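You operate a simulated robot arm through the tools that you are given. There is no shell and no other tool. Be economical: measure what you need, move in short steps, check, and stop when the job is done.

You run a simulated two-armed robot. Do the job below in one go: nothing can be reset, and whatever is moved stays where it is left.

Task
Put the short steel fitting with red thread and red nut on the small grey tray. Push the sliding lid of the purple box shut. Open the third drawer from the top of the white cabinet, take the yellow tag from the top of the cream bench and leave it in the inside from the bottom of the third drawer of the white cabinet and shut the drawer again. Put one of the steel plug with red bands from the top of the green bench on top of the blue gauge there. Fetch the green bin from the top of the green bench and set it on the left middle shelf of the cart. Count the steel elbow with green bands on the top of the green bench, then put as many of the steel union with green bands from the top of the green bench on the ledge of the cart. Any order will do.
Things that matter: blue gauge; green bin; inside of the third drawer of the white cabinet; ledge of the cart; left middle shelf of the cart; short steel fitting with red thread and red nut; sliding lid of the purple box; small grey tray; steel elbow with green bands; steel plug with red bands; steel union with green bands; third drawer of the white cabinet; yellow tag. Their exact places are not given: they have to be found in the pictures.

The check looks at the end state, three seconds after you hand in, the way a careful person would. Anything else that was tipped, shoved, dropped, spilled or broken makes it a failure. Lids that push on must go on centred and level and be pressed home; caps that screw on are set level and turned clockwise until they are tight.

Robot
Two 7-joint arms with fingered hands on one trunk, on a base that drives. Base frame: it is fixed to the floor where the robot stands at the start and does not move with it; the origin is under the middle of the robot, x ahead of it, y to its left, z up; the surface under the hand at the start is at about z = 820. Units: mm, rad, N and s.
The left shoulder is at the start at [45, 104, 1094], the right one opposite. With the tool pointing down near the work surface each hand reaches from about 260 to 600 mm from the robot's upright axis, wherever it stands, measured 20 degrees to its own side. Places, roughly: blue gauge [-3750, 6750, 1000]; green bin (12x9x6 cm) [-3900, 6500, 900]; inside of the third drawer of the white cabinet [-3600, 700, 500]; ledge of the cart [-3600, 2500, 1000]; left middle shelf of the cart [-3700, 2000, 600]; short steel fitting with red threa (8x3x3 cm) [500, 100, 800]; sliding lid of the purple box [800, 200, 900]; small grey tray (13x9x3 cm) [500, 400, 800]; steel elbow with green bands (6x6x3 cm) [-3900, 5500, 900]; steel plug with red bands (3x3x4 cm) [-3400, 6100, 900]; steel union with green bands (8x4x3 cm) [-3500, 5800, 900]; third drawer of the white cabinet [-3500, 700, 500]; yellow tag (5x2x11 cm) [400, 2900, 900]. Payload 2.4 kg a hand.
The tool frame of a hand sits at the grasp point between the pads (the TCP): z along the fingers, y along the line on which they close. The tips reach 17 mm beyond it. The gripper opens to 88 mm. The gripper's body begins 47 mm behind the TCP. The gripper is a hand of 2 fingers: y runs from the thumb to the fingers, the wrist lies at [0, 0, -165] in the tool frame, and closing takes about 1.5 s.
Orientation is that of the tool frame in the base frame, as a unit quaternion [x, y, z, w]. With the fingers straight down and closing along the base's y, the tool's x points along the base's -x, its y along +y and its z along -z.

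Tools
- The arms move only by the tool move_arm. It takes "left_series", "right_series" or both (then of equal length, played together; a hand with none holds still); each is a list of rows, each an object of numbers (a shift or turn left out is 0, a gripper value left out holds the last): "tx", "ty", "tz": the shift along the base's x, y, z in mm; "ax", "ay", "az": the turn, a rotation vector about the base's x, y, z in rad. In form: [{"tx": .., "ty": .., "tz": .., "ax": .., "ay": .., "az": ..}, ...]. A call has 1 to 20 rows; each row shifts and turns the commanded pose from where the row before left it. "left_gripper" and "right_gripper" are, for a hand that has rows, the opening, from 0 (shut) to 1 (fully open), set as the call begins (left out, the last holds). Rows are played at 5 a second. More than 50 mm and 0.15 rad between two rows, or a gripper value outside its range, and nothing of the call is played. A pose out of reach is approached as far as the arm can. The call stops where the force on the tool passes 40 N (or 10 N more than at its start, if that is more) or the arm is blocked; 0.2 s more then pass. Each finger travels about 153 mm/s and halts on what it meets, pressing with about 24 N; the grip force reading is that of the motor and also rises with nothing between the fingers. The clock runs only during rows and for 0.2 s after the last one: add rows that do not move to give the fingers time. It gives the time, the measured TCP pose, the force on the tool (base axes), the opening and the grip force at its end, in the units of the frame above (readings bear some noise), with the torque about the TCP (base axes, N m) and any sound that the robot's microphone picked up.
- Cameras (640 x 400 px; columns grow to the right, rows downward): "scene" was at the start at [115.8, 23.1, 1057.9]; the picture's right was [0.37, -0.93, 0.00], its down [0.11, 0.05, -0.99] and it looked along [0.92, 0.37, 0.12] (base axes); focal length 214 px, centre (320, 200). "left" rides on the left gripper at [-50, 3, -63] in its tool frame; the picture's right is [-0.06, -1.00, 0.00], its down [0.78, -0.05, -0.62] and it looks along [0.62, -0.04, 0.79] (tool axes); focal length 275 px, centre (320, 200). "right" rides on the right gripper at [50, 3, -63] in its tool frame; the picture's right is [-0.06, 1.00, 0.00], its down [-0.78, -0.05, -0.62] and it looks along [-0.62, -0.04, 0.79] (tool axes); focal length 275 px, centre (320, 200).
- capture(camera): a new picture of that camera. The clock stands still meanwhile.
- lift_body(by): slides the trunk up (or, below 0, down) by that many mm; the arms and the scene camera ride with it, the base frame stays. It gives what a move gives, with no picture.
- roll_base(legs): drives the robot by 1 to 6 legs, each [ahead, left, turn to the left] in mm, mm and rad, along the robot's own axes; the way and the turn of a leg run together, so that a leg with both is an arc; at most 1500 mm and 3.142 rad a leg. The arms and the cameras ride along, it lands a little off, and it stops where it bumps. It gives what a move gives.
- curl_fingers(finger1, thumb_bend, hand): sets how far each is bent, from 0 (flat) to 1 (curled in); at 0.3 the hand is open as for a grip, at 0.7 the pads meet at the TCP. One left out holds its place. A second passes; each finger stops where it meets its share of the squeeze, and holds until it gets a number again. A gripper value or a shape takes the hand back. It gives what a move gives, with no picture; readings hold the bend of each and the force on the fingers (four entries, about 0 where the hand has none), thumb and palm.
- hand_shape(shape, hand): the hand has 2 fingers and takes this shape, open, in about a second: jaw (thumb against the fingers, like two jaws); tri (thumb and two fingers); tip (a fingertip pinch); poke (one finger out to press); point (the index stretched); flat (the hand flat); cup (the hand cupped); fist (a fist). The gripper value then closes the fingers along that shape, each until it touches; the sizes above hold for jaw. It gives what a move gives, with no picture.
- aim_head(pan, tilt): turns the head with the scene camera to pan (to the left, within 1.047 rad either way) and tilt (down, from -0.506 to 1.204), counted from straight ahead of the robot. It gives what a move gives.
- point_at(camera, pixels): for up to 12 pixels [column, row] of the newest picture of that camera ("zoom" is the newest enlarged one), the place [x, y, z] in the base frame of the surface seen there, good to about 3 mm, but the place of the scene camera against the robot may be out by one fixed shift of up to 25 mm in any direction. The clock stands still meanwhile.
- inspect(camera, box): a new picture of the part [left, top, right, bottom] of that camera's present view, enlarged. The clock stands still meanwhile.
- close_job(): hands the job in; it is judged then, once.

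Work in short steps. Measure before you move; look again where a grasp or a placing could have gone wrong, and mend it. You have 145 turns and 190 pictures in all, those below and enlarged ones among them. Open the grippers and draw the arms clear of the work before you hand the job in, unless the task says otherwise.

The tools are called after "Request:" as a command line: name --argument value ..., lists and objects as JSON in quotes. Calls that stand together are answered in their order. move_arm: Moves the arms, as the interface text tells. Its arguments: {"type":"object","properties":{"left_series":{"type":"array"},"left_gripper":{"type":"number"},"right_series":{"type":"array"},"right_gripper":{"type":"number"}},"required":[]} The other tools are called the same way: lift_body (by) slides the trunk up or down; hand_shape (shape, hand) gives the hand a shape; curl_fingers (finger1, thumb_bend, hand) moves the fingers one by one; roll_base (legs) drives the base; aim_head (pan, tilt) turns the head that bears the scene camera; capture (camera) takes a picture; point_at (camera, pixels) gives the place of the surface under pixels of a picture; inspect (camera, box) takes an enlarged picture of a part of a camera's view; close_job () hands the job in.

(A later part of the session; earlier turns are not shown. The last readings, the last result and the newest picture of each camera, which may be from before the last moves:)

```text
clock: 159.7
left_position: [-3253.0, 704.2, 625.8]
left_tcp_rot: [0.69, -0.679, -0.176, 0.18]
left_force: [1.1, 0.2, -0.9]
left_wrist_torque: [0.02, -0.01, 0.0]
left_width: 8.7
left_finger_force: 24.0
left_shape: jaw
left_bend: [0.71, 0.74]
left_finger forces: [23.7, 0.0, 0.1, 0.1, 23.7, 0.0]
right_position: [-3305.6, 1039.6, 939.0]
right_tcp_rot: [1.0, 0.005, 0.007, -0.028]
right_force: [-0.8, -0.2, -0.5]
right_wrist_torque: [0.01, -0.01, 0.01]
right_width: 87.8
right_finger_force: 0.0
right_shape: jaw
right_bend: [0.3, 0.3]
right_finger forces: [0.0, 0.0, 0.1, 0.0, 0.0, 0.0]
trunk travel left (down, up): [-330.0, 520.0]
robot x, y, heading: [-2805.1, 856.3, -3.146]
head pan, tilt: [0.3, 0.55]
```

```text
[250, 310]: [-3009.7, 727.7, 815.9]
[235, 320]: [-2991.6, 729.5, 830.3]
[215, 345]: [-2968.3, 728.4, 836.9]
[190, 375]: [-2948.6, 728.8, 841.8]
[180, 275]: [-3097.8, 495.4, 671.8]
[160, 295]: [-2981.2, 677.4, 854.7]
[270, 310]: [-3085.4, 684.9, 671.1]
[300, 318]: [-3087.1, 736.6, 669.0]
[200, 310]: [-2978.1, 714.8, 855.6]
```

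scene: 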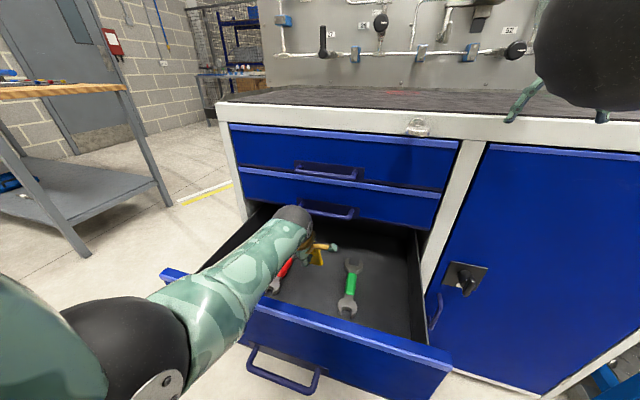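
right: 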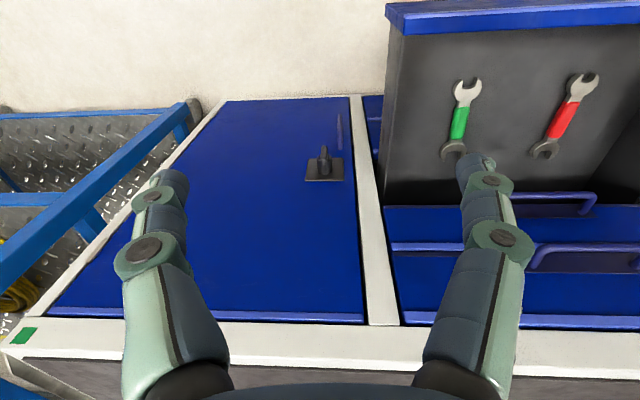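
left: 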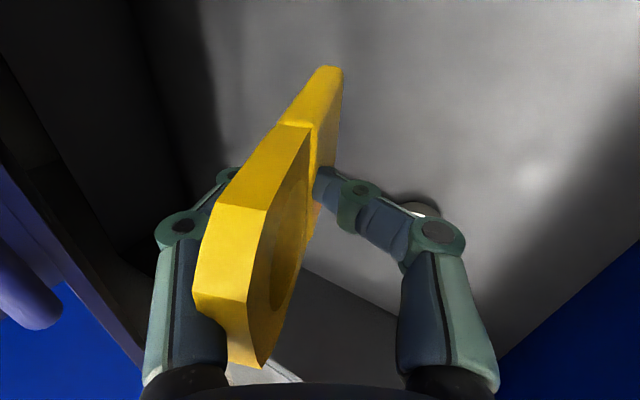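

The forearm has ample clearance (z>750 over the front at 657). I lower the last stretch in small steps.

Request:
move_arm --left_series '[{"tz": -30}, {"tz": -25}, {"tz": -12}, {"tz": -8}, {"tz": -5}, {}]'

Request:
capture --camera "left"

Request:
inspect --camera "scene" --box '[220, 180, 420, 320]'

```text
clock: 161.1
left_position: [-3253.8, 702.1, 544.0]
left_tcp_rot: [0.689, -0.679, -0.176, 0.18]
left_force: [-2.0, 0.1, 3.5]
left_wrist_torque: [0.01, 0.22, -0.02]
left_width: 8.7
left_finger_force: 23.9
left_shape: jaw
left_bend: [0.73, 0.71]
left_finger forces: [24.5, 0.0, 0.0, 0.0, 21.2, 0.0]
right_position: [-3306.4, 1039.6, 938.5]
right_tcp_rot: [1.0, 0.004, 0.006, -0.027]
right_force: [-0.1, 0.0, -0.2]
right_wrist_torque: [-0.01, -0.01, 0.01]
right_width: 88.1
right_finger_force: 0.0
right_shape: jaw
right_bend: [0.3, 0.3]
right_finger forces: [0.0, 0.0, 0.0, 0.0, 0.0, 0.1]
trunk travel left (down, up): [-330.0, 520.0]
robot x, y, heading: [-2805.2, 855.7, -3.145]
head pan, tilt: [0.3, 0.55]
```

```text
125 pictures are left
```

left: 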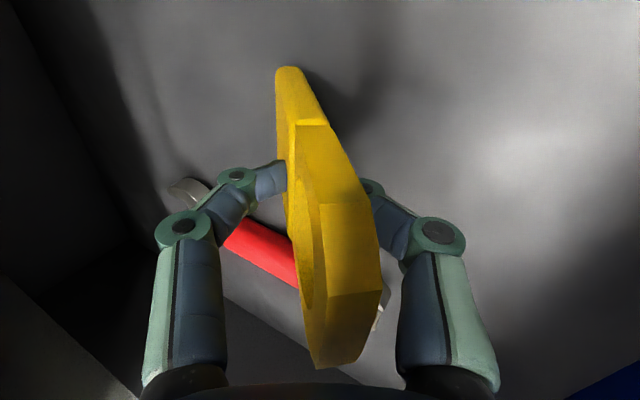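

```text
2.86 times, centred on (320, 250) of scene
```

zoom: 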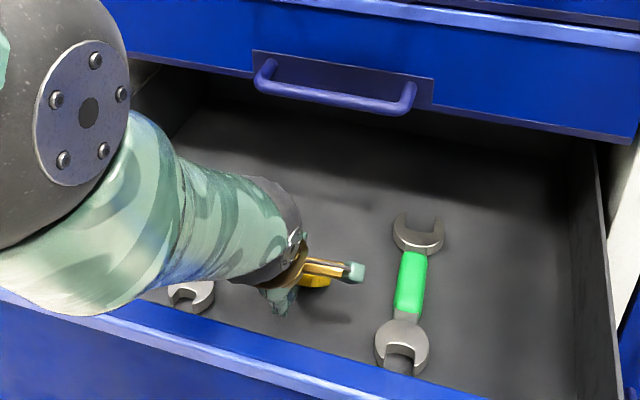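

The foot rests on the floor and the tag leans further toward +x. I open half-way, then withdraw along the hand's own axis.

Request:
move_arm --left_series '[{}, {}, {}, {}]' --left_gripper 0.45

Request:
move_arm --left_series '[{"tx": 10, "tz": 17}, {"tx": 10, "tz": 17}, {"tx": 10, "tz": 17}, {"tx": 10, "tz": 17}, {"tx": 10, "tz": 17}, {"tx": 5, "tz": 30}, {}]'

Request:
capture --camera "left"

```text
clock: 162.1
left_position: [-3251.1, 703.5, 545.1]
left_tcp_rot: [0.69, -0.679, -0.177, 0.18]
left_force: [-0.5, -0.2, 0.7]
left_wrist_torque: [0.02, 0.05, -0.04]
left_width: 39.1
left_finger_force: 0.0
left_shape: jaw
left_bend: [0.73, 0.7]
left_finger forces: [0.0, 0.0, 0.0, 0.0, 0.0, 0.0]
right_position: [-3306.1, 1038.8, 938.6]
right_tcp_rot: [1.0, 0.005, 0.006, -0.028]
right_force: [-0.1, 0.8, 0.1]
right_wrist_torque: [-0.03, 0.0, 0.02]
right_width: 88.1
right_finger_force: 0.0
right_shape: jaw
right_bend: [0.3, 0.3]
right_finger forces: [0.0, 0.0, 0.0, 0.1, 0.0, 0.1]
trunk travel left (down, up): [-330.0, 520.0]
robot x, y, heading: [-2804.3, 854.6, -3.143]
head pan, tilt: [0.3, 0.55]
```

```text
clock: 163.7
left_position: [-3267.2, 705.7, 559.9]
left_tcp_rot: [0.69, -0.678, -0.177, 0.181]
left_force: [1.1, 0.1, 0.1]
left_wrist_torque: [-0.03, 0.0, 0.05]
left_width: 39.4
left_finger_force: 0.0
left_shape: jaw
left_bend: [0.73, 0.7]
left_finger forces: [0.1, 0.0, 0.1, 0.0, 0.0, 0.0]
left hand out of reach, approached as far as the arm can: row 1, 2, 3, 4, 5, 6
right_position: [-3306.3, 1040.1, 938.0]
right_tcp_rot: [1.0, 0.004, 0.005, -0.027]
right_force: [0.5, 0.4, 0.1]
right_wrist_torque: [0.0, 0.01, -0.01]
right_width: 88.1
right_finger_force: 0.0
right_shape: jaw
right_bend: [0.3, 0.3]
right_finger forces: [0.0, 0.0, 0.1, 0.0, 0.0, 0.0]
trunk travel left (down, up): [-330.0, 520.0]
robot x, y, heading: [-2805.4, 855.6, -3.135]
head pan, tilt: [0.3, 0.55]
```

```text
123 pictures are left
```

left: 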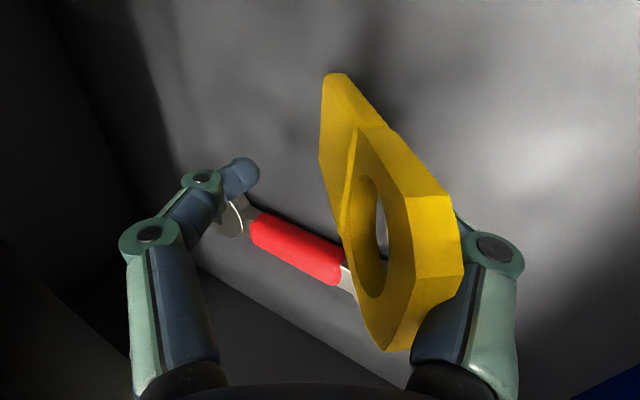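

The tag leans on the right finger; the arm won't retract there, so I withdraw with base and trunk in small alternating steps.

Request:
roll_base --legs '[[-30, 0, 0]]'

Request:
lift_body --by 50

Request:
capture --camera "left"

```text
clock: 164.5
left_position: [-3237.7, 705.9, 558.6]
left_tcp_rot: [0.69, -0.679, -0.176, 0.18]
left_force: [0.4, 0.1, -0.6]
left_wrist_torque: [-0.01, 0.03, 0.03]
left_width: 39.1
left_finger_force: 0.0
left_shape: jaw
left_bend: [0.73, 0.7]
left_finger forces: [0.0, 0.0, 0.0, 0.0, 0.1, 0.1]
right_position: [-3276.5, 1040.3, 938.3]
right_tcp_rot: [1.0, 0.005, 0.006, -0.028]
right_force: [1.2, 0.4, -0.4]
right_wrist_torque: [0.01, -0.01, -0.02]
right_width: 88.0
right_finger_force: 0.1
right_shape: jaw
right_bend: [0.3, 0.3]
right_finger forces: [0.0, 0.0, 0.0, 0.0, 0.0, 0.1]
trunk travel left (down, up): [-330.0, 520.0]
robot x, y, heading: [-2772.2, 855.5, -3.141]
head pan, tilt: [0.3, 0.55]
```

```text
clock: 165.4
left_position: [-3239.1, 705.2, 614.5]
left_tcp_rot: [0.688, -0.679, -0.179, 0.183]
left_force: [-0.5, 0.3, -0.8]
left_wrist_torque: [-0.01, 0.0, 0.03]
left_width: 39.7
left_finger_force: 0.0
left_shape: jaw
left_bend: [0.73, 0.7]
left_finger forces: [0.1, 0.1, 0.1, 0.0, 0.0, 0.0]
right_position: [-3275.2, 1038.9, 987.2]
right_tcp_rot: [1.0, 0.005, 0.006, -0.027]
right_force: [-0.2, 0.4, 0.0]
right_wrist_torque: [0.0, 0.01, -0.02]
right_width: 88.1
right_finger_force: 0.0
right_shape: jaw
right_bend: [0.3, 0.3]
right_finger forces: [0.0, 0.0, 0.0, 0.1, 0.0, 0.0]
trunk travel left (down, up): [-380.0, 470.0]
robot x, y, heading: [-2772.2, 856.1, -3.142]
head pan, tilt: [0.3, 0.55]
```

```text
122 pictures are left
```

left: 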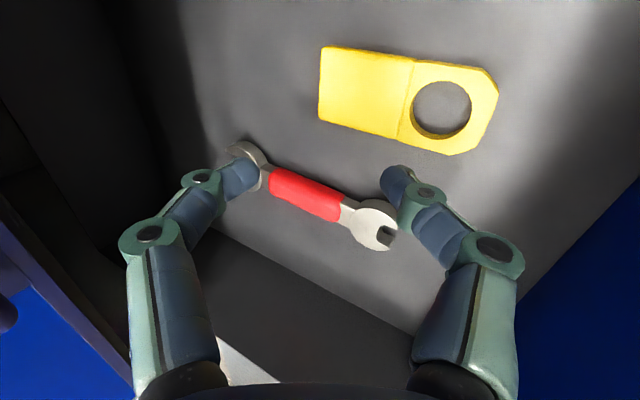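

The tag lies flat on the drawer floor beside the wrenches. I lift clear, back off, then tilt the left hand forward and lower it for pushing the drawer shut.

Request:
lift_body --by 200

Request:
roll_base --legs '[[-330, 0, 0]]'

Request:
move_arm --left_series '[{"ay": 0.14, "tx": -10, "tz": 8}, {"ay": 0.14, "tx": -10, "tz": 8}, {"ay": 0.14, "tx": -10, "tz": 8}, {"ay": 0.14, "tx": -10, "tz": 8}, {"ay": 0.14, "tx": -10, "tz": 8}, {}, {}]' --left_gripper 0

Request:
capture --camera "scene"

```text
clock: 167.6
left_position: [-3251.9, 706.2, 837.9]
left_tcp_rot: [0.683, -0.674, -0.197, 0.2]
left_force: [-0.6, 0.8, 0.0]
left_wrist_torque: [0.02, 0.0, 0.0]
left_width: 39.3
left_finger_force: 0.1
left_shape: jaw
left_bend: [0.73, 0.7]
left_finger forces: [0.0, 0.0, 0.0, 0.0, 0.1, 0.0]
right_position: [-3276.0, 1038.5, 1187.1]
right_tcp_rot: [1.0, 0.005, 0.006, -0.026]
right_force: [-0.7, -0.3, -0.1]
right_wrist_torque: [0.02, 0.0, -0.05]
right_width: 88.0
right_finger_force: 0.1
right_shape: jaw
right_bend: [0.3, 0.3]
right_finger forces: [0.0, 0.1, 0.0, 0.1, 0.0, 0.0]
trunk travel left (down, up): [-580.0, 270.0]
robot x, y, heading: [-2772.3, 856.8, -3.142]
head pan, tilt: [0.3, 0.55]
```

```text
clock: 169.8
left_position: [-2924.1, 706.2, 837.6]
left_tcp_rot: [0.683, -0.674, -0.197, 0.199]
left_force: [0.4, -0.4, -0.3]
left_wrist_torque: [0.0, -0.01, -0.01]
left_width: 39.4
left_finger_force: 0.0
left_shape: jaw
left_bend: [0.73, 0.7]
left_finger forces: [0.1, 0.0, 0.0, 0.0, 0.1, 0.0]
right_position: [-2947.8, 1041.0, 1189.2]
right_tcp_rot: [1.0, 0.003, 0.006, -0.028]
right_force: [-0.7, -0.3, 0.8]
right_wrist_torque: [0.01, 0.02, 0.01]
right_width: 88.0
right_finger_force: 0.1
right_shape: jaw
right_bend: [0.3, 0.3]
right_finger forces: [0.0, 0.0, 0.0, 0.1, 0.0, 0.0]
trunk travel left (down, up): [-580.0, 270.0]
robot x, y, heading: [-2445.4, 856.2, 3.138]
head pan, tilt: [0.3, 0.55]
```

```text
clock: 171.4
left_position: [-2987.8, 720.7, 928.4]
left_tcp_rot: [0.573, -0.565, -0.42, 0.419]
left_force: [0.1, 0.4, 0.0]
left_wrist_torque: [-0.02, -0.03, -0.02]
left_width: 0.0
left_finger_force: 24.7
left_shape: jaw
left_bend: [0.55, 0.66]
left_finger forces: [0.0, 0.0, 0.1, 0.0, 0.0, 0.0]
left hand out of reach, approached as far as the arm can: row 3, 4, 5
right_position: [-2948.7, 1040.0, 1187.7]
right_tcp_rot: [1.0, 0.005, 0.006, -0.026]
right_force: [0.2, 0.4, 0.3]
right_wrist_torque: [-0.03, 0.02, 0.02]
right_width: 88.0
right_finger_force: 0.1
right_shape: jaw
right_bend: [0.3, 0.3]
right_finger forces: [0.1, 0.0, 0.1, 0.0, 0.0, 0.0]
trunk travel left (down, up): [-580.0, 270.0]
robot x, y, heading: [-2446.0, 857.2, 3.134]
head pan, tilt: [0.3, 0.55]
```

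```text
121 pictures are left
```

scene: 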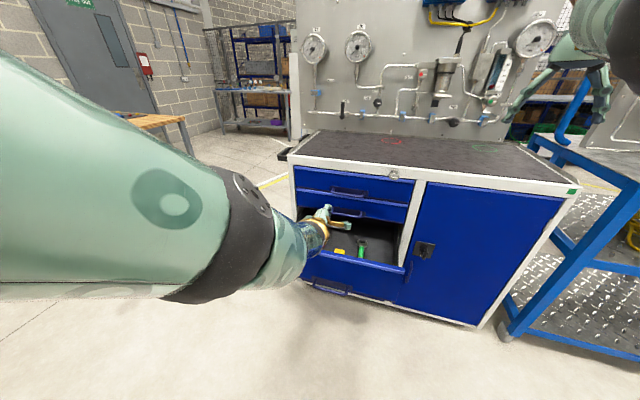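

I lower the trunk 330 so the closed fingers face the drawer front above its handle (y≈721, z≈598), then drive ahead 300.

Request:
lift_body --by -330

Request:
capture --camera "left"

Request:
roll_base --legs '[[150, 0, 0.007]]'

Request:
capture --camera "scene"

```text
clock: 174.6
left_position: [-2988.3, 720.8, 598.2]
left_tcp_rot: [0.574, -0.565, -0.42, 0.419]
left_force: [-0.9, -0.4, -0.9]
left_wrist_torque: [-0.01, 0.0, -0.01]
left_width: 0.1
left_finger_force: 24.3
left_shape: jaw
left_bend: [0.55, 0.66]
left_finger forces: [0.0, 0.0, 0.0, 0.0, 0.0, 0.0]
right_position: [-2949.5, 1040.4, 852.7]
right_tcp_rot: [1.0, 0.004, 0.012, -0.028]
right_force: [0.4, -1.1, -0.2]
right_wrist_torque: [0.0, -0.02, 0.01]
right_width: 88.0
right_finger_force: 0.1
right_shape: jaw
right_bend: [0.3, 0.3]
right_finger forces: [0.0, 0.0, 0.0, 0.0, 0.0, 0.0]
trunk travel left (down, up): [-250.0, 600.0]
robot x, y, heading: [-2445.9, 856.9, 3.142]
head pan, tilt: [0.3, 0.55]
```

```text
120 pictures are left
```

left: 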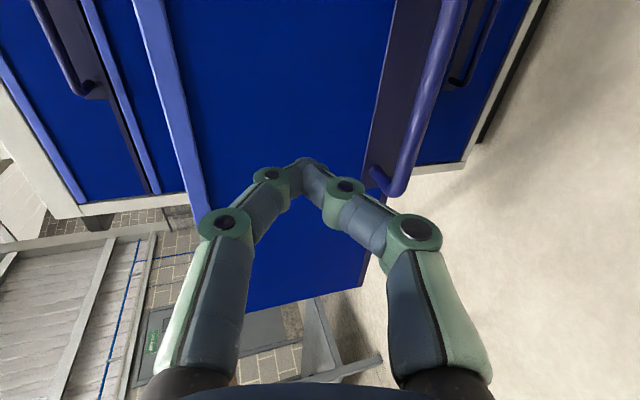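

```text
clock: 176.0
left_position: [-3137.1, 715.7, 598.3]
left_tcp_rot: [0.576, -0.562, -0.419, 0.42]
left_force: [-0.1, 0.0, 0.4]
left_wrist_torque: [-0.01, 0.0, -0.02]
left_width: 0.0
left_finger_force: 24.1
left_shape: jaw
left_bend: [0.6, 0.73]
left_finger forces: [0.0, 0.0, 0.0, 0.0, 0.0, 0.0]
right_position: [-3100.4, 1035.8, 852.7]
right_tcp_rot: [1.0, 0.008, 0.012, -0.028]
right_force: [0.9, -0.2, -0.4]
right_wrist_torque: [0.0, -0.02, -0.02]
right_width: 88.0
right_finger_force: 0.0
right_shape: jaw
right_bend: [0.3, 0.3]
right_finger forces: [0.0, 0.1, 0.0, 0.0, 0.1, 0.0]
trunk travel left (down, up): [-250.0, 600.0]
robot x, y, heading: [-2599.7, 855.6, -3.136]
head pan, tilt: [0.3, 0.55]
```

```text
119 pictures are left
```

scene: 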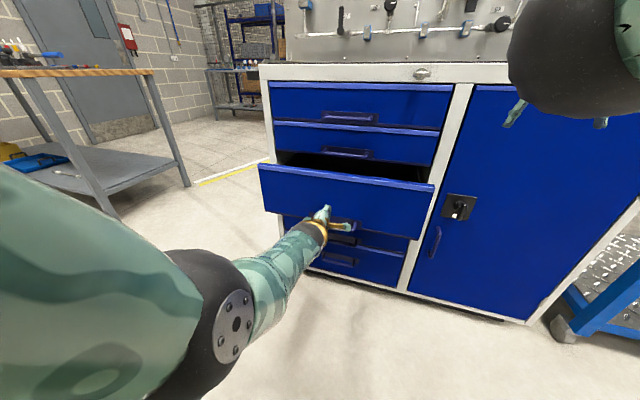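

The drawer is closing. I continue 200 mm, then finish gently.

Request:
roll_base --legs '[[203, 0, -0.005]]'

Request:
roll_base --legs '[[16, 0, 0]]'

Request:
capture --camera "scene"

Request:
capture --camera "left"

```text
clock: 177.6
left_position: [-3344.0, 718.7, 597.7]
left_tcp_rot: [0.575, -0.564, -0.419, 0.419]
left_force: [-0.4, -0.8, 0.0]
left_wrist_torque: [-0.07, -0.01, 0.0]
left_width: 0.1
left_finger_force: 24.1
left_shape: jaw
left_bend: [0.61, 0.74]
left_finger forces: [0.0, 0.0, 0.1, 0.0, 0.0, 0.1]
right_position: [-3306.2, 1036.9, 853.3]
right_tcp_rot: [1.0, 0.004, 0.013, -0.028]
right_force: [0.1, 0.5, 0.2]
right_wrist_torque: [0.01, 0.01, 0.02]
right_width: 87.9
right_finger_force: 0.1
right_shape: jaw
right_bend: [0.3, 0.3]
right_finger forces: [0.0, 0.1, 0.1, 0.0, 0.1, 0.0]
trunk travel left (down, up): [-250.0, 600.0]
robot x, y, heading: [-2804.8, 857.3, -3.145]
head pan, tilt: [0.3, 0.55]
```

```text
clock: 178.5
left_position: [-3352.8, 718.7, 592.9]
left_tcp_rot: [0.577, -0.566, -0.416, 0.416]
left_force: [10.2, 1.2, 3.0]
left_wrist_torque: [0.0, 0.05, -0.04]
left_width: 0.0
left_finger_force: 24.2
left_shape: jaw
left_bend: [0.65, 0.74]
left_finger forces: [0.0, 0.0, 0.0, 0.0, 0.1, 0.0]
right_position: [-3320.1, 1037.2, 852.7]
right_tcp_rot: [1.0, 0.004, 0.01, -0.028]
right_force: [-0.3, -0.4, -0.4]
right_wrist_torque: [-0.02, 0.01, 0.0]
right_width: 88.2
right_finger_force: 0.0
right_shape: jaw
right_bend: [0.3, 0.3]
right_finger forces: [0.1, 0.0, 0.0, 0.0, 0.0, 0.0]
trunk travel left (down, up): [-250.0, 600.0]
robot x, y, heading: [-2817.7, 856.7, -3.139]
head pan, tilt: [0.3, 0.55]
stopped in leg 1: the force on the tool passed its limit at 42 N (the readings are from after the stop); the commanded pose is now the measured one
```

```text
118 pictures are left
```

scene: 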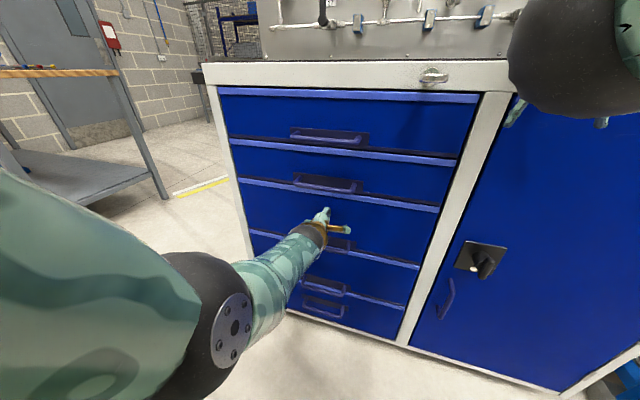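

```text
117 pictures are left
```

left: 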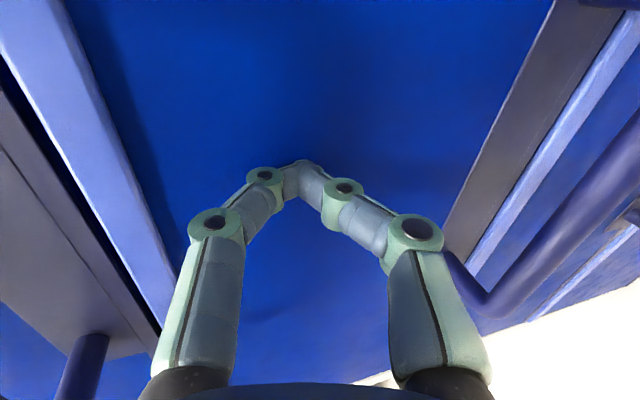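

The 42 N stop and picture show the drawer flush. I back off 400, raise the trunk, straighten the left hand, and look at the drawer once more.

Request:
roll_base --legs '[[-400, 0, 0]]'

Request:
lift_body --by 130

Request:
move_arm --left_series '[{"ay": -0.14, "tx": 8}, {"ay": -0.14, "tx": 8}, {"ay": -0.14, "tx": 8}, {"ay": -0.14, "tx": 8}, {"ay": -0.14, "tx": 8}, {"ay": -0.14, "tx": 8}, {"ay": -0.14, "tx": 8}, {"ay": -0.14, "tx": 8}, {"ay": -0.14, "tx": 8}, {}]' --left_gripper 1

Request:
move_arm --left_series '[{"az": 0.143, "ty": -8}, {"az": 0.143, "ty": -8}, {"az": 0.143, "ty": -8}, {"az": 0.143, "ty": -8}, {"az": 0.143, "ty": -8}, {"az": 0.143, "ty": -8}, {"az": 0.143, "ty": -8}, {"az": 0.143, "ty": -8}, {"az": 0.143, "ty": -8}, {"az": 0.143, "ty": -8}, {"az": 0.141, "ty": -8}, {}]'

Request:
capture --camera "scene"

```text
clock: 181.1
left_position: [-2940.8, 718.8, 593.6]
left_tcp_rot: [0.578, -0.566, -0.416, 0.416]
left_force: [0.1, -0.3, 0.4]
left_wrist_torque: [0.01, -0.01, -0.01]
left_width: 0.0
left_finger_force: 23.9
left_shape: jaw
left_bend: [0.63, 0.74]
left_finger forces: [0.0, 0.0, 0.0, 0.1, 0.0, 0.1]
right_position: [-2906.5, 1037.6, 853.0]
right_tcp_rot: [1.0, 0.006, 0.012, -0.028]
right_force: [0.1, 0.3, -0.4]
right_wrist_torque: [0.0, 0.01, -0.01]
right_width: 88.1
right_finger_force: 0.0
right_shape: jaw
right_bend: [0.3, 0.3]
right_finger forces: [0.1, 0.1, 0.1, 0.0, 0.0, 0.0]
trunk travel left (down, up): [-250.0, 600.0]
robot x, y, heading: [-2405.8, 856.1, -3.144]
head pan, tilt: [0.3, 0.55]
```

```text
clock: 182.6
left_position: [-2942.6, 718.7, 723.4]
left_tcp_rot: [0.578, -0.566, -0.415, 0.416]
left_force: [0.6, 0.1, 0.0]
left_wrist_torque: [0.01, 0.02, -0.03]
left_width: 0.2
left_finger_force: 24.3
left_shape: jaw
left_bend: [0.63, 0.74]
left_finger forces: [0.0, 0.0, 0.0, 0.0, 0.0, 0.1]
right_position: [-2908.8, 1037.5, 981.7]
right_tcp_rot: [1.0, 0.005, 0.012, -0.028]
right_force: [-0.2, -0.1, 1.1]
right_wrist_torque: [0.0, 0.01, -0.02]
right_width: 87.6
right_finger_force: 0.0
right_shape: jaw
right_bend: [0.3, 0.3]
right_finger forces: [0.0, 0.1, 0.0, 0.0, 0.1, 0.1]
trunk travel left (down, up): [-380.0, 470.0]
robot x, y, heading: [-2406.6, 859.3, -3.141]
head pan, tilt: [0.3, 0.55]
```

```text
clock: 184.8
left_position: [-2868.9, 718.1, 724.1]
left_tcp_rot: [0.712, -0.702, 0.003, 0.003]
left_force: [-0.2, 0.1, 0.4]
left_wrist_torque: [0.0, 0.02, 0.0]
left_width: 87.9
left_finger_force: 0.0
left_shape: jaw
left_bend: [0.3, 0.3]
left_finger forces: [0.0, 0.0, 0.0, 0.0, 0.0, 0.0]
right_position: [-2908.0, 1038.6, 981.6]
right_tcp_rot: [1.0, 0.006, 0.013, -0.028]
right_force: [-0.4, 0.2, -0.4]
right_wrist_torque: [0.0, -0.04, 0.01]
right_width: 87.8
right_finger_force: 0.1
right_shape: jaw
right_bend: [0.3, 0.3]
right_finger forces: [0.0, 0.0, 0.1, 0.0, 0.1, 0.0]
trunk travel left (down, up): [-380.0, 470.0]
robot x, y, heading: [-2406.1, 854.7, -3.138]
head pan, tilt: [0.3, 0.55]
```

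```text
clock: 187.4
left_position: [-2871.8, 630.8, 724.8]
left_tcp_rot: [1.0, 0.008, 0.005, -0.001]
left_force: [-0.9, -0.8, -0.5]
left_wrist_torque: [0.01, 0.02, 0.0]
left_width: 88.0
left_finger_force: 0.1
left_shape: jaw
left_bend: [0.3, 0.3]
left_finger forces: [0.1, 0.1, 0.0, 0.1, 0.0, 0.0]
right_position: [-2907.1, 1038.0, 982.3]
right_tcp_rot: [1.0, 0.006, 0.012, -0.028]
right_force: [0.3, -0.9, 0.0]
right_wrist_torque: [-0.02, -0.03, -0.04]
right_width: 88.0
right_finger_force: 0.1
right_shape: jaw
right_bend: [0.3, 0.3]
right_finger forces: [0.1, 0.0, 0.0, 0.0, 0.1, 0.1]
trunk travel left (down, up): [-380.0, 470.0]
robot x, y, heading: [-2405.0, 856.3, -3.139]
head pan, tilt: [0.3, 0.55]
```

```text
116 pictures are left
```

scene: 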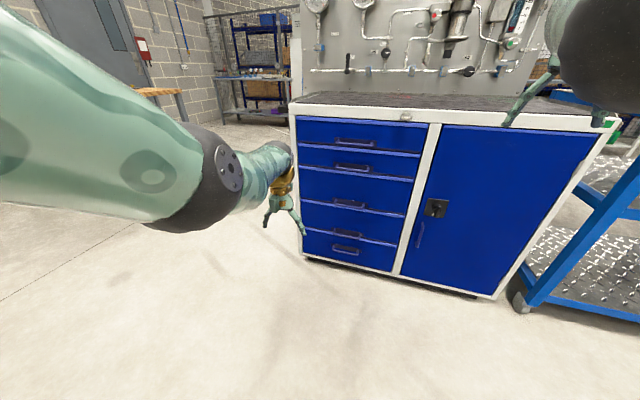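

The drawer is shut. I strafe right 1500 to stand in front of the cart and look at its ledge and shelves.

Request:
roll_base --legs '[[0, -1500, 0]]'

Request:
aim_head --pan 0.15 --tilt 0.2

Request:
capture --camera "scene"

```text
clock: 194.7
left_position: [-2882.6, 2097.2, 723.6]
left_tcp_rot: [1.0, 0.012, 0.005, 0.0]
left_force: [0.5, 0.1, 1.0]
left_wrist_torque: [0.02, 0.01, -0.02]
left_width: 88.1
left_finger_force: 0.0
left_shape: jaw
left_bend: [0.3, 0.3]
left_finger forces: [0.0, 0.0, 0.1, 0.0, 0.0, 0.1]
right_position: [-2924.8, 2504.6, 982.9]
right_tcp_rot: [0.999, 0.011, 0.012, -0.028]
right_force: [0.6, 0.2, 0.2]
right_wrist_torque: [-0.01, 0.0, -0.01]
right_width: 88.2
right_finger_force: 0.0
right_shape: jaw
right_bend: [0.3, 0.3]
right_finger forces: [0.0, 0.0, 0.1, 0.1, 0.0, 0.1]
trunk travel left (down, up): [-380.0, 470.0]
robot x, y, heading: [-2419.9, 2327.2, -3.128]
head pan, tilt: [0.3, 0.55]
```

```text
clock: 195.6
left_position: [-2883.1, 2096.0, 723.9]
left_tcp_rot: [1.0, 0.014, 0.005, 0.0]
left_force: [-0.3, 0.1, 0.2]
left_wrist_torque: [0.02, 0.0, 0.0]
left_width: 88.3
left_finger_force: 0.2
left_shape: jaw
left_bend: [0.3, 0.3]
left_finger forces: [0.0, 0.0, 0.1, 0.1, 0.1, 0.0]
right_position: [-2924.3, 2503.3, 982.4]
right_tcp_rot: [0.999, 0.013, 0.012, -0.028]
right_force: [0.1, -0.2, -0.4]
right_wrist_torque: [-0.02, -0.05, 0.0]
right_width: 88.1
right_finger_force: 0.0
right_shape: jaw
right_bend: [0.3, 0.3]
right_finger forces: [0.0, 0.0, 0.0, 0.0, 0.1, 0.0]
trunk travel left (down, up): [-380.0, 470.0]
robot x, y, heading: [-2420.0, 2329.6, -3.129]
head pan, tilt: [0.15, 0.201]
```

```text
115 pictures are left
```

scene: 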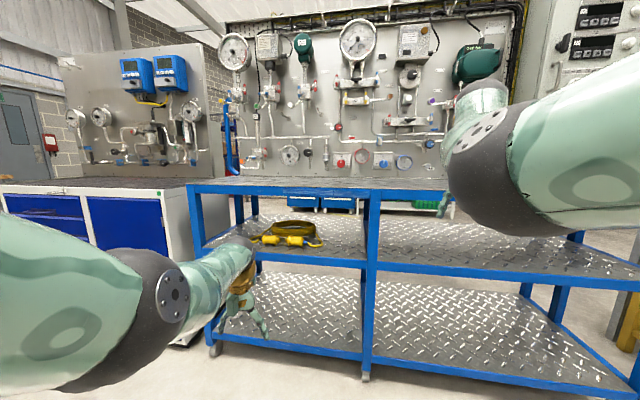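

I see the narrow ledge in front of the panel (row ~183) and the left middle shelf with a yellow strap (290,237). I measure them.

Request:
point_at --camera "scene" --pixels '[[280, 186], [280, 180], [280, 176], [400, 186], [400, 181], [330, 190], [330, 255], [340, 235], [345, 220], [230, 240], [290, 240], [268, 220]]'

Request:
inspect --camera "scene" --box '[180, 150, 460, 290]'

```text
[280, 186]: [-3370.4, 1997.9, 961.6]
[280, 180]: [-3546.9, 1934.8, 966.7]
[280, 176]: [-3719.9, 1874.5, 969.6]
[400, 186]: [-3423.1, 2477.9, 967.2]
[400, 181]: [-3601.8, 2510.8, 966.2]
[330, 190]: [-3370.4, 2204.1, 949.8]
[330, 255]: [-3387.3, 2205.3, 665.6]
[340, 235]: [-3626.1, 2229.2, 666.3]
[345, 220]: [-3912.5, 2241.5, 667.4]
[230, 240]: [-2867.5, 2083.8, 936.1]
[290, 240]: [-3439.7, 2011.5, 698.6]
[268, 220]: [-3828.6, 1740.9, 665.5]
```

```text
2.29 times, centred on (320, 220) of scene
```

zoom: 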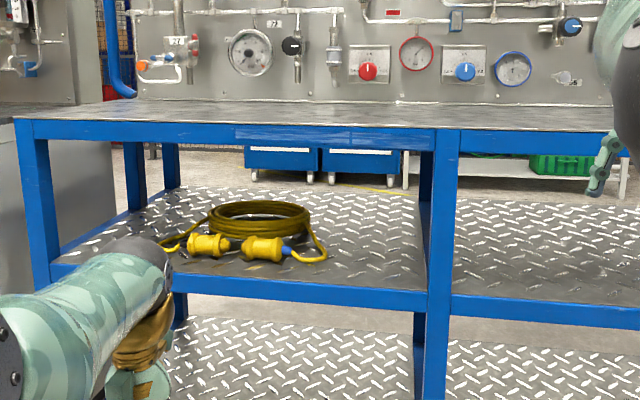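

The ledge is the cart's deep top (z≈952, x -3370…-3730); the left middle shelf (z≈651) is free for y 2120–2370. Now I look to the right toward the green bench.

Request:
roll_base --legs '[[0, -600, 0], [0, 0, -0.9]]'

Request:
aim_head --pan -0.3 --tilt 0.25

Request:
capture --camera "scene"

```text
clock: 201.2
left_position: [-2902.4, 3134.6, 723.5]
left_tcp_rot: [0.908, -0.419, 0.005, 0.003]
left_force: [0.4, 0.5, 0.0]
left_wrist_torque: [0.01, -0.02, 0.0]
left_width: 88.0
left_finger_force: 0.1
left_shape: jaw
left_bend: [0.3, 0.3]
left_finger forces: [0.0, 0.1, 0.0, 0.0, 0.0, 0.0]
right_position: [-2613.2, 3424.1, 982.7]
right_tcp_rot: [0.907, -0.419, 0.023, -0.021]
right_force: [0.2, 0.6, 0.1]
right_wrist_torque: [0.01, 0.01, -0.02]
right_width: 88.2
right_finger_force: 0.1
right_shape: jaw
right_bend: [0.3, 0.3]
right_finger forces: [0.0, 0.0, 0.0, 0.0, 0.1, 0.0]
trunk travel left (down, up): [-380.0, 470.0]
robot x, y, heading: [-2428.9, 2919.9, 2.269]
head pan, tilt: [0.15, 0.201]
```

```text
clock: 202.1
left_position: [-2902.1, 3133.7, 724.3]
left_tcp_rot: [0.909, -0.417, 0.005, 0.002]
left_force: [0.3, 0.7, 0.0]
left_wrist_torque: [0.03, -0.03, 0.0]
left_width: 88.1
left_finger_force: 0.0
left_shape: jaw
left_bend: [0.3, 0.3]
left_finger forces: [0.0, 0.1, 0.1, 0.0, 0.1, 0.0]
right_position: [-2612.0, 3423.6, 981.9]
right_tcp_rot: [0.907, -0.42, 0.022, -0.02]
right_force: [0.0, 0.4, -0.5]
right_wrist_torque: [-0.01, 0.03, 0.0]
right_width: 88.1
right_finger_force: 0.0
right_shape: jaw
right_bend: [0.3, 0.3]
right_finger forces: [0.1, 0.1, 0.0, 0.0, 0.1, 0.0]
trunk travel left (down, up): [-380.0, 470.0]
robot x, y, heading: [-2430.4, 2922.8, 2.27]
head pan, tilt: [-0.3, 0.25]
```

```text
113 pictures are left
```

scene: 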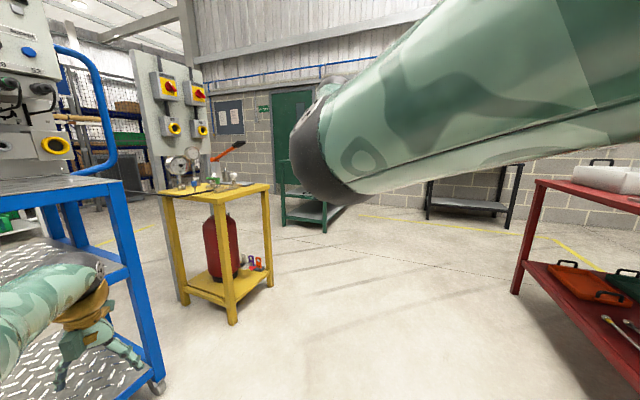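

The green bench stands beyond the yellow stand near the green door (305,205). I measure it, the yellow stand and the red bench for a path.

Request:
point_at --camera "scene" --pixels '[[235, 320], [272, 285], [185, 300], [285, 222], [325, 230], [430, 218], [515, 292], [545, 185], [505, 225], [270, 185], [340, 212], [400, 280]]'

```text
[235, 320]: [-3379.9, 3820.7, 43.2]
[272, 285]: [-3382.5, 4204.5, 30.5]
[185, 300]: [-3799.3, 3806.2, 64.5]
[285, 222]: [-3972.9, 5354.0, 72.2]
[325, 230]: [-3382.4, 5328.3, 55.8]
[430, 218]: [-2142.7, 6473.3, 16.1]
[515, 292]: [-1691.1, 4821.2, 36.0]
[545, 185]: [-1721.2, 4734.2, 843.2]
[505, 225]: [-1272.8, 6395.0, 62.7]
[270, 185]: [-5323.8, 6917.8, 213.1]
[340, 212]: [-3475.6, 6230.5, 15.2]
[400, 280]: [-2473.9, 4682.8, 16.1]
```

Green bench: front edge x≈-3380, y from 5330 on. I drive up the aisle at x≈-2430 to y≈5600, turn to face west, raising the left hand meanwhile.

Request:
move_arm --left_series '[{"tz": 45}, {"tz": 45}, {"tz": 45}, {"tz": 45}, {"tz": 45}, {"tz": 45}, {}]'

Request:
roll_base --legs '[[0, 0, -0.7], [1400, 0, 0], [1350, 0, 0], [0, 0, 1.571]]'

Request:
aim_head --pan -0.2 --tilt 0.2

Request:
capture --camera "scene"

```text
clock: 203.7
left_position: [-2903.1, 3134.2, 995.3]
left_tcp_rot: [0.908, -0.418, 0.005, 0.001]
left_force: [0.0, -1.2, 0.0]
left_wrist_torque: [0.03, -0.01, -0.02]
left_width: 87.8
left_finger_force: 0.0
left_shape: jaw
left_bend: [0.3, 0.3]
left_finger forces: [0.0, 0.0, 0.0, 0.0, 0.0, 0.1]
right_position: [-2611.6, 3423.5, 983.0]
right_tcp_rot: [0.908, -0.419, 0.023, -0.019]
right_force: [-0.2, -0.1, -0.4]
right_wrist_torque: [-0.03, -0.03, -0.01]
right_width: 88.2
right_finger_force: 0.0
right_shape: jaw
right_bend: [0.3, 0.3]
right_finger forces: [0.0, 0.1, 0.0, 0.0, 0.0, 0.1]
trunk travel left (down, up): [-380.0, 470.0]
robot x, y, heading: [-2429.1, 2918.1, 2.269]
head pan, tilt: [-0.3, 0.25]
```

```text
clock: 222.7
left_position: [-2933.6, 5396.7, 993.8]
left_tcp_rot: [0.999, 0.039, 0.005, 0.0]
left_force: [0.2, -0.8, -0.3]
left_wrist_torque: [-0.03, 0.03, -0.01]
left_width: 88.1
left_finger_force: 0.1
left_shape: jaw
left_bend: [0.3, 0.3]
left_finger forces: [0.0, 0.1, 0.0, 0.0, 0.0, 0.0]
right_position: [-2995.8, 5801.2, 983.2]
right_tcp_rot: [0.999, 0.037, 0.011, -0.028]
right_force: [-0.3, -0.2, -0.2]
right_wrist_torque: [0.0, 0.01, 0.01]
right_width: 88.0
right_finger_force: 0.0
right_shape: jaw
right_bend: [0.3, 0.3]
right_finger forces: [0.1, 0.0, 0.1, 0.0, 0.1, 0.0]
trunk travel left (down, up): [-380.0, 470.0]
robot x, y, heading: [-2485.5, 5649.2, -3.075]
head pan, tilt: [-0.3, 0.25]
```

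```text
clock: 223.4
left_position: [-2933.5, 5396.3, 994.7]
left_tcp_rot: [0.999, 0.039, 0.005, 0.0]
left_force: [-0.3, -0.7, 0.0]
left_wrist_torque: [0.0, 0.03, -0.02]
left_width: 88.0
left_finger_force: 0.2
left_shape: jaw
left_bend: [0.3, 0.3]
left_finger forces: [0.0, 0.0, 0.1, 0.0, 0.0, 0.0]
right_position: [-2996.5, 5802.5, 983.1]
right_tcp_rot: [0.999, 0.036, 0.011, -0.029]
right_force: [0.0, 0.0, -0.6]
right_wrist_torque: [0.02, 0.0, -0.02]
right_width: 88.0
right_finger_force: 0.2
right_shape: jaw
right_bend: [0.3, 0.3]
right_finger forces: [0.0, 0.0, 0.0, 0.0, 0.0, 0.1]
trunk travel left (down, up): [-380.0, 470.0]
robot x, y, heading: [-2480.9, 5652.4, -3.074]
head pan, tilt: [-0.201, 0.201]
```

```text
112 pictures are left
```

scene: 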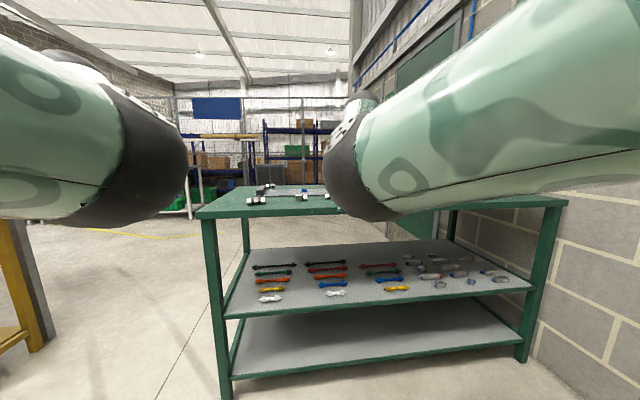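

The benchtop is seen too flat; I raise the trunk 300 and look down.

Request:
lift_body --by 330

Request:
roll_base --legs '[[250, -150, -0.067]]'

Request:
aim_head --pan -0.1 --tilt 0.6

Request:
capture --camera "scene"

```text
clock: 226.7
left_position: [-2934.4, 5396.5, 1324.2]
left_tcp_rot: [0.999, 0.038, 0.005, 0.0]
left_force: [0.5, -0.2, 0.2]
left_wrist_torque: [0.01, -0.06, -0.01]
left_width: 87.6
left_finger_force: 0.0
left_shape: jaw
left_bend: [0.3, 0.3]
left_finger forces: [0.1, 0.0, 0.1, 0.1, 0.0, 0.0]
right_position: [-2996.3, 5800.8, 1311.5]
right_tcp_rot: [0.999, 0.037, 0.012, -0.028]
right_force: [-0.4, 0.0, 0.3]
right_wrist_torque: [-0.02, 0.02, -0.01]
right_width: 87.8
right_finger_force: 0.0
right_shape: jaw
right_bend: [0.3, 0.3]
right_finger forces: [0.0, 0.0, 0.1, 0.1, 0.0, 0.0]
trunk travel left (down, up): [-710.0, 140.0]
robot x, y, heading: [-2478.7, 5652.4, -3.074]
head pan, tilt: [-0.201, 0.201]
```

```text
clock: 228.7
left_position: [-3205.6, 5566.6, 1324.2]
left_tcp_rot: [1.0, 0.007, 0.004, -0.001]
left_force: [-0.2, 0.7, -0.3]
left_wrist_torque: [0.0, 0.03, -0.01]
left_width: 88.2
left_finger_force: 0.1
left_shape: jaw
left_bend: [0.3, 0.3]
left_finger forces: [0.1, 0.1, 0.0, 0.0, 0.0, 0.0]
right_position: [-3241.5, 5976.7, 1311.1]
right_tcp_rot: [1.0, 0.005, 0.012, -0.028]
right_force: [0.4, 0.1, -1.1]
right_wrist_torque: [0.01, -0.04, 0.01]
right_width: 88.1
right_finger_force: 0.1
right_shape: jaw
right_bend: [0.3, 0.3]
right_finger forces: [0.0, 0.1, 0.0, 0.0, 0.0, 0.0]
trunk travel left (down, up): [-710.0, 140.0]
robot x, y, heading: [-2741.2, 5795.1, -3.14]
head pan, tilt: [-0.201, 0.201]
```

```text
clock: 229.5
left_position: [-3205.4, 5565.9, 1324.3]
left_tcp_rot: [1.0, 0.007, 0.006, 0.0]
left_force: [0.2, -0.1, -0.9]
left_wrist_torque: [-0.02, 0.03, 0.02]
left_width: 87.8
left_finger_force: 0.2
left_shape: jaw
left_bend: [0.3, 0.3]
left_finger forces: [0.1, 0.0, 0.0, 0.1, 0.0, 0.0]
right_position: [-3241.0, 5975.2, 1312.1]
right_tcp_rot: [1.0, 0.004, 0.011, -0.028]
right_force: [-0.1, 0.0, 0.0]
right_wrist_torque: [0.01, -0.01, 0.03]
right_width: 88.0
right_finger_force: 0.1
right_shape: jaw
right_bend: [0.3, 0.3]
right_finger forces: [0.1, 0.1, 0.0, 0.0, 0.0, 0.0]
trunk travel left (down, up): [-710.0, 140.0]
robot x, y, heading: [-2735.5, 5791.7, -3.14]
head pan, tilt: [-0.099, 0.6]
```

```text
111 pictures are left
```

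scene: 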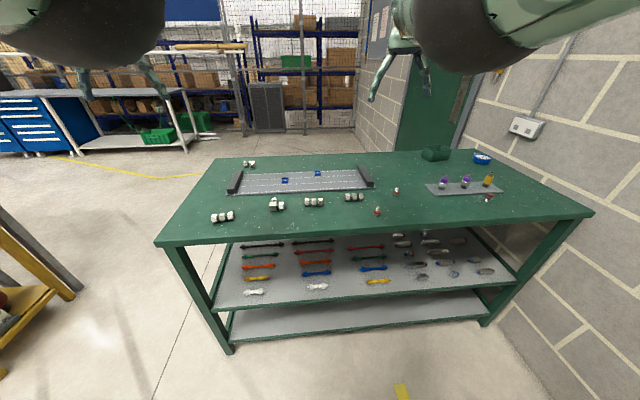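

Now the whole top is seen. I zoom into its left and right halves.

Request:
inspect --camera "scene" --box '[180, 145, 400, 245]'

Request:
inspect --camera "scene" --box '[360, 140, 560, 240]'

Request:
inspect --camera "scene" --box '[205, 185, 305, 235]'

Request:
inspect --camera "scene" --box '[300, 180, 400, 230]'

Request:
inspect --camera "scene" --box '[215, 150, 295, 190]'

```text
2.91 times, centred on (290, 195) of scene
```

zoom: 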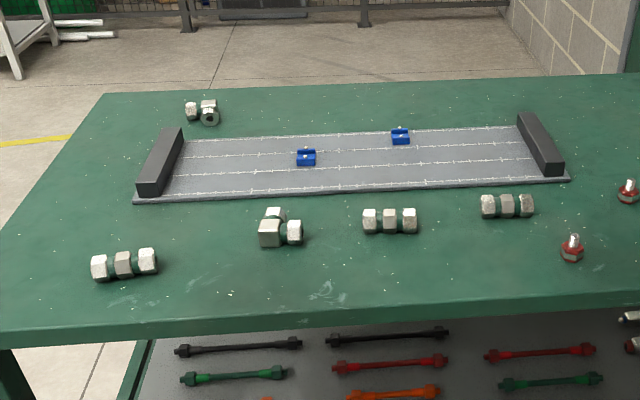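

```text
3.20 times, centred on (460, 190) of scene
```

zoom: 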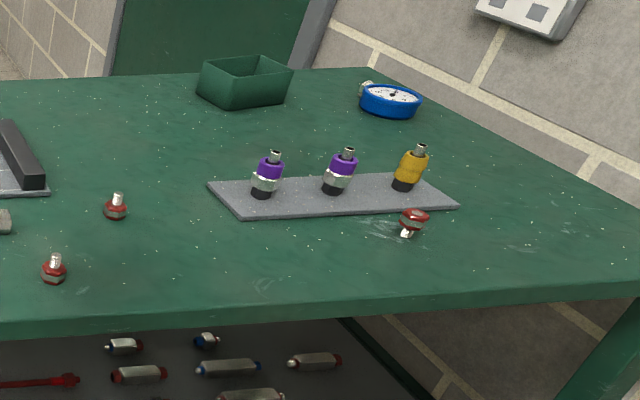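

```text
6.40 times, centred on (255, 210) of scene
```

zoom: 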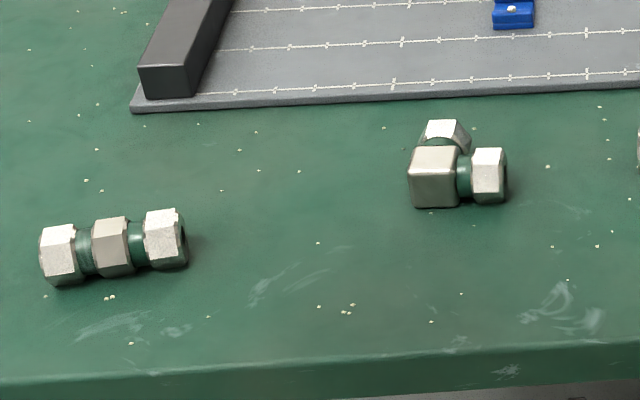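

```text
6.40 times, centred on (350, 205) of scene
```

zoom: 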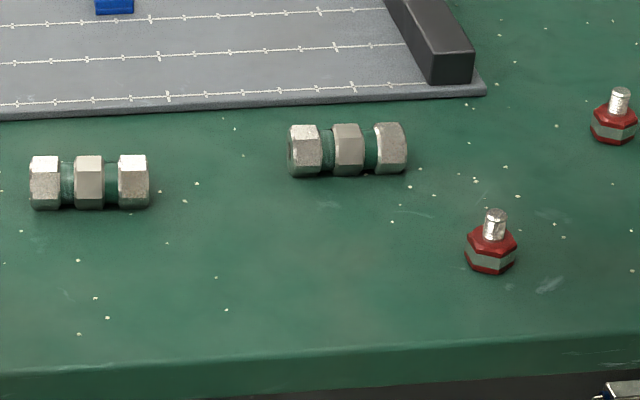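

```text
8.00 times, centred on (255, 170) of scene
```

zoom: 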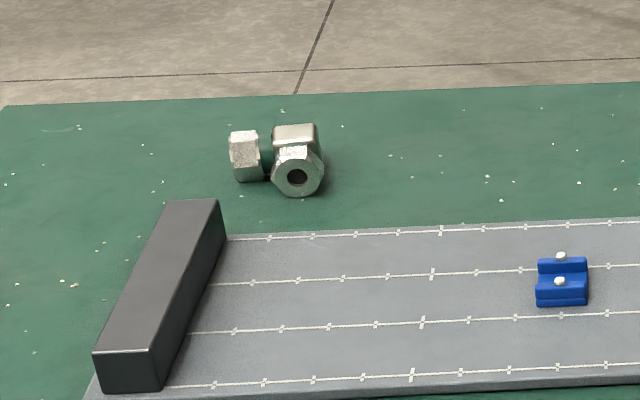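

I count 2 elbows with green bands — (277,204) and (250,163) — and 3 unions at (222,217), (314,202), (354,197); so 2 unions must go. I measure everything; I'll still check behind the bin.

Request:
point_at --camera "scene" --pixels '[[222, 217], [314, 202], [354, 197], [277, 205], [250, 164], [377, 211], [397, 191], [488, 199], [482, 158], [435, 152], [160, 240], [590, 210]]'

Request:
inspect --camera "scene" --box '[410, 140, 510, 190]'

```text
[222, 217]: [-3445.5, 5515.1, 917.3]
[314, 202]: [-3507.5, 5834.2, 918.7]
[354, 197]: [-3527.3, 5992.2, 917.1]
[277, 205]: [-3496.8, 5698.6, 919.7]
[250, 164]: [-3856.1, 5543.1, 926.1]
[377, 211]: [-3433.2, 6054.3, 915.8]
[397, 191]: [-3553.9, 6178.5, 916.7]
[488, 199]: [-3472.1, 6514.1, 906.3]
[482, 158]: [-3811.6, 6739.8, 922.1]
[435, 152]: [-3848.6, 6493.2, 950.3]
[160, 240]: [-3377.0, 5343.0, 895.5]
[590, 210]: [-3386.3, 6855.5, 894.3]
```

```text
6.40 times, centred on (460, 165) of scene
```

zoom: 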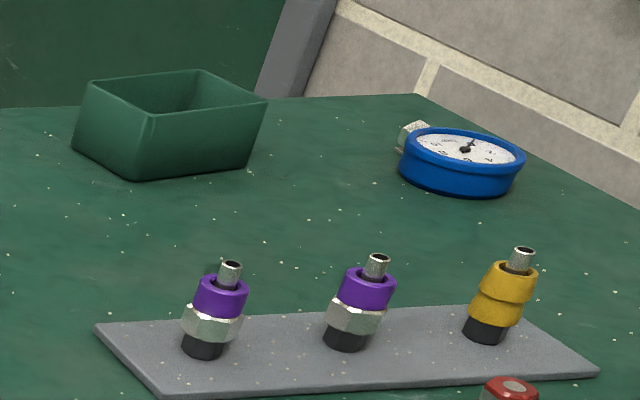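

Bench top z≈882. I'll first take the plug at about (-3433,6054) with the right hand; I drive closer and lower the trunk 315.

Request:
roll_base --legs '[[240, -110, 0]]'

Request:
lift_body --by -315

Request:
capture --camera "right"

Request:
capture --camera "left"

```text
clock: 231.4
left_position: [-3442.7, 5679.2, 1323.2]
left_tcp_rot: [1.0, 0.004, 0.005, 0.0]
left_force: [0.6, 0.5, -0.6]
left_wrist_torque: [0.03, -0.01, -0.02]
left_width: 88.1
left_finger_force: 0.1
left_shape: jaw
left_bend: [0.3, 0.3]
left_finger forces: [0.1, 0.0, 0.0, 0.0, 0.0, 0.0]
right_position: [-3476.5, 6089.7, 1312.6]
right_tcp_rot: [1.0, 0.003, 0.012, -0.028]
right_force: [-0.1, -0.8, 0.1]
right_wrist_torque: [-0.02, -0.03, -0.03]
right_width: 87.9
right_finger_force: 0.2
right_shape: jaw
right_bend: [0.3, 0.3]
right_finger forces: [0.1, 0.1, 0.0, 0.1, 0.0, 0.1]
trunk travel left (down, up): [-710.0, 140.0]
robot x, y, heading: [-2973.1, 5905.2, 3.139]
head pan, tilt: [-0.099, 0.6]
```

```text
clock: 234.5
left_position: [-3441.3, 5679.4, 1008.3]
left_tcp_rot: [1.0, 0.005, 0.005, 0.001]
left_force: [0.7, 0.5, 0.5]
left_wrist_torque: [0.02, 0.0, 0.02]
left_width: 88.3
left_finger_force: 0.0
left_shape: jaw
left_bend: [0.3, 0.3]
left_finger forces: [0.0, 0.0, 0.0, 0.0, 0.0, 0.1]
right_position: [-3475.6, 6088.5, 997.8]
right_tcp_rot: [1.0, 0.003, 0.012, -0.028]
right_force: [-0.8, 0.4, 0.1]
right_wrist_torque: [0.0, 0.02, 0.05]
right_width: 87.8
right_finger_force: 0.1
right_shape: jaw
right_bend: [0.3, 0.3]
right_finger forces: [0.0, 0.1, 0.0, 0.0, 0.1, 0.1]
trunk travel left (down, up): [-395.0, 455.0]
robot x, y, heading: [-2978.4, 5904.6, 3.137]
head pan, tilt: [-0.099, 0.6]
```

```text
104 pictures are left
```

right: 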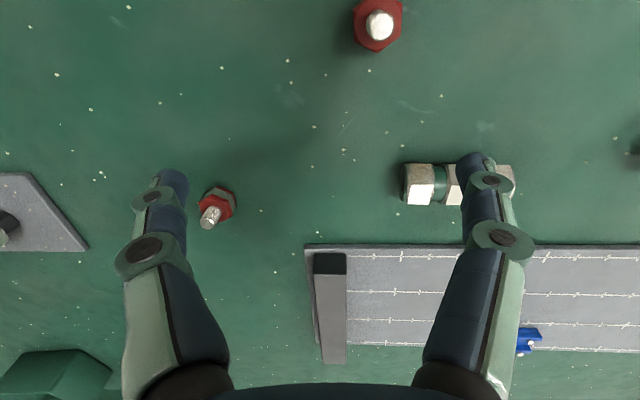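

```text
103 pictures are left
```

left: 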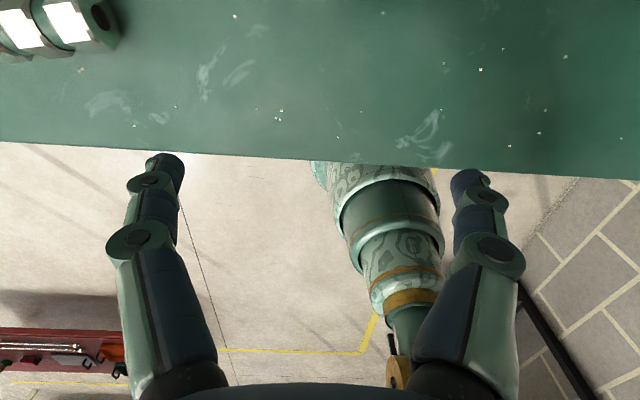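

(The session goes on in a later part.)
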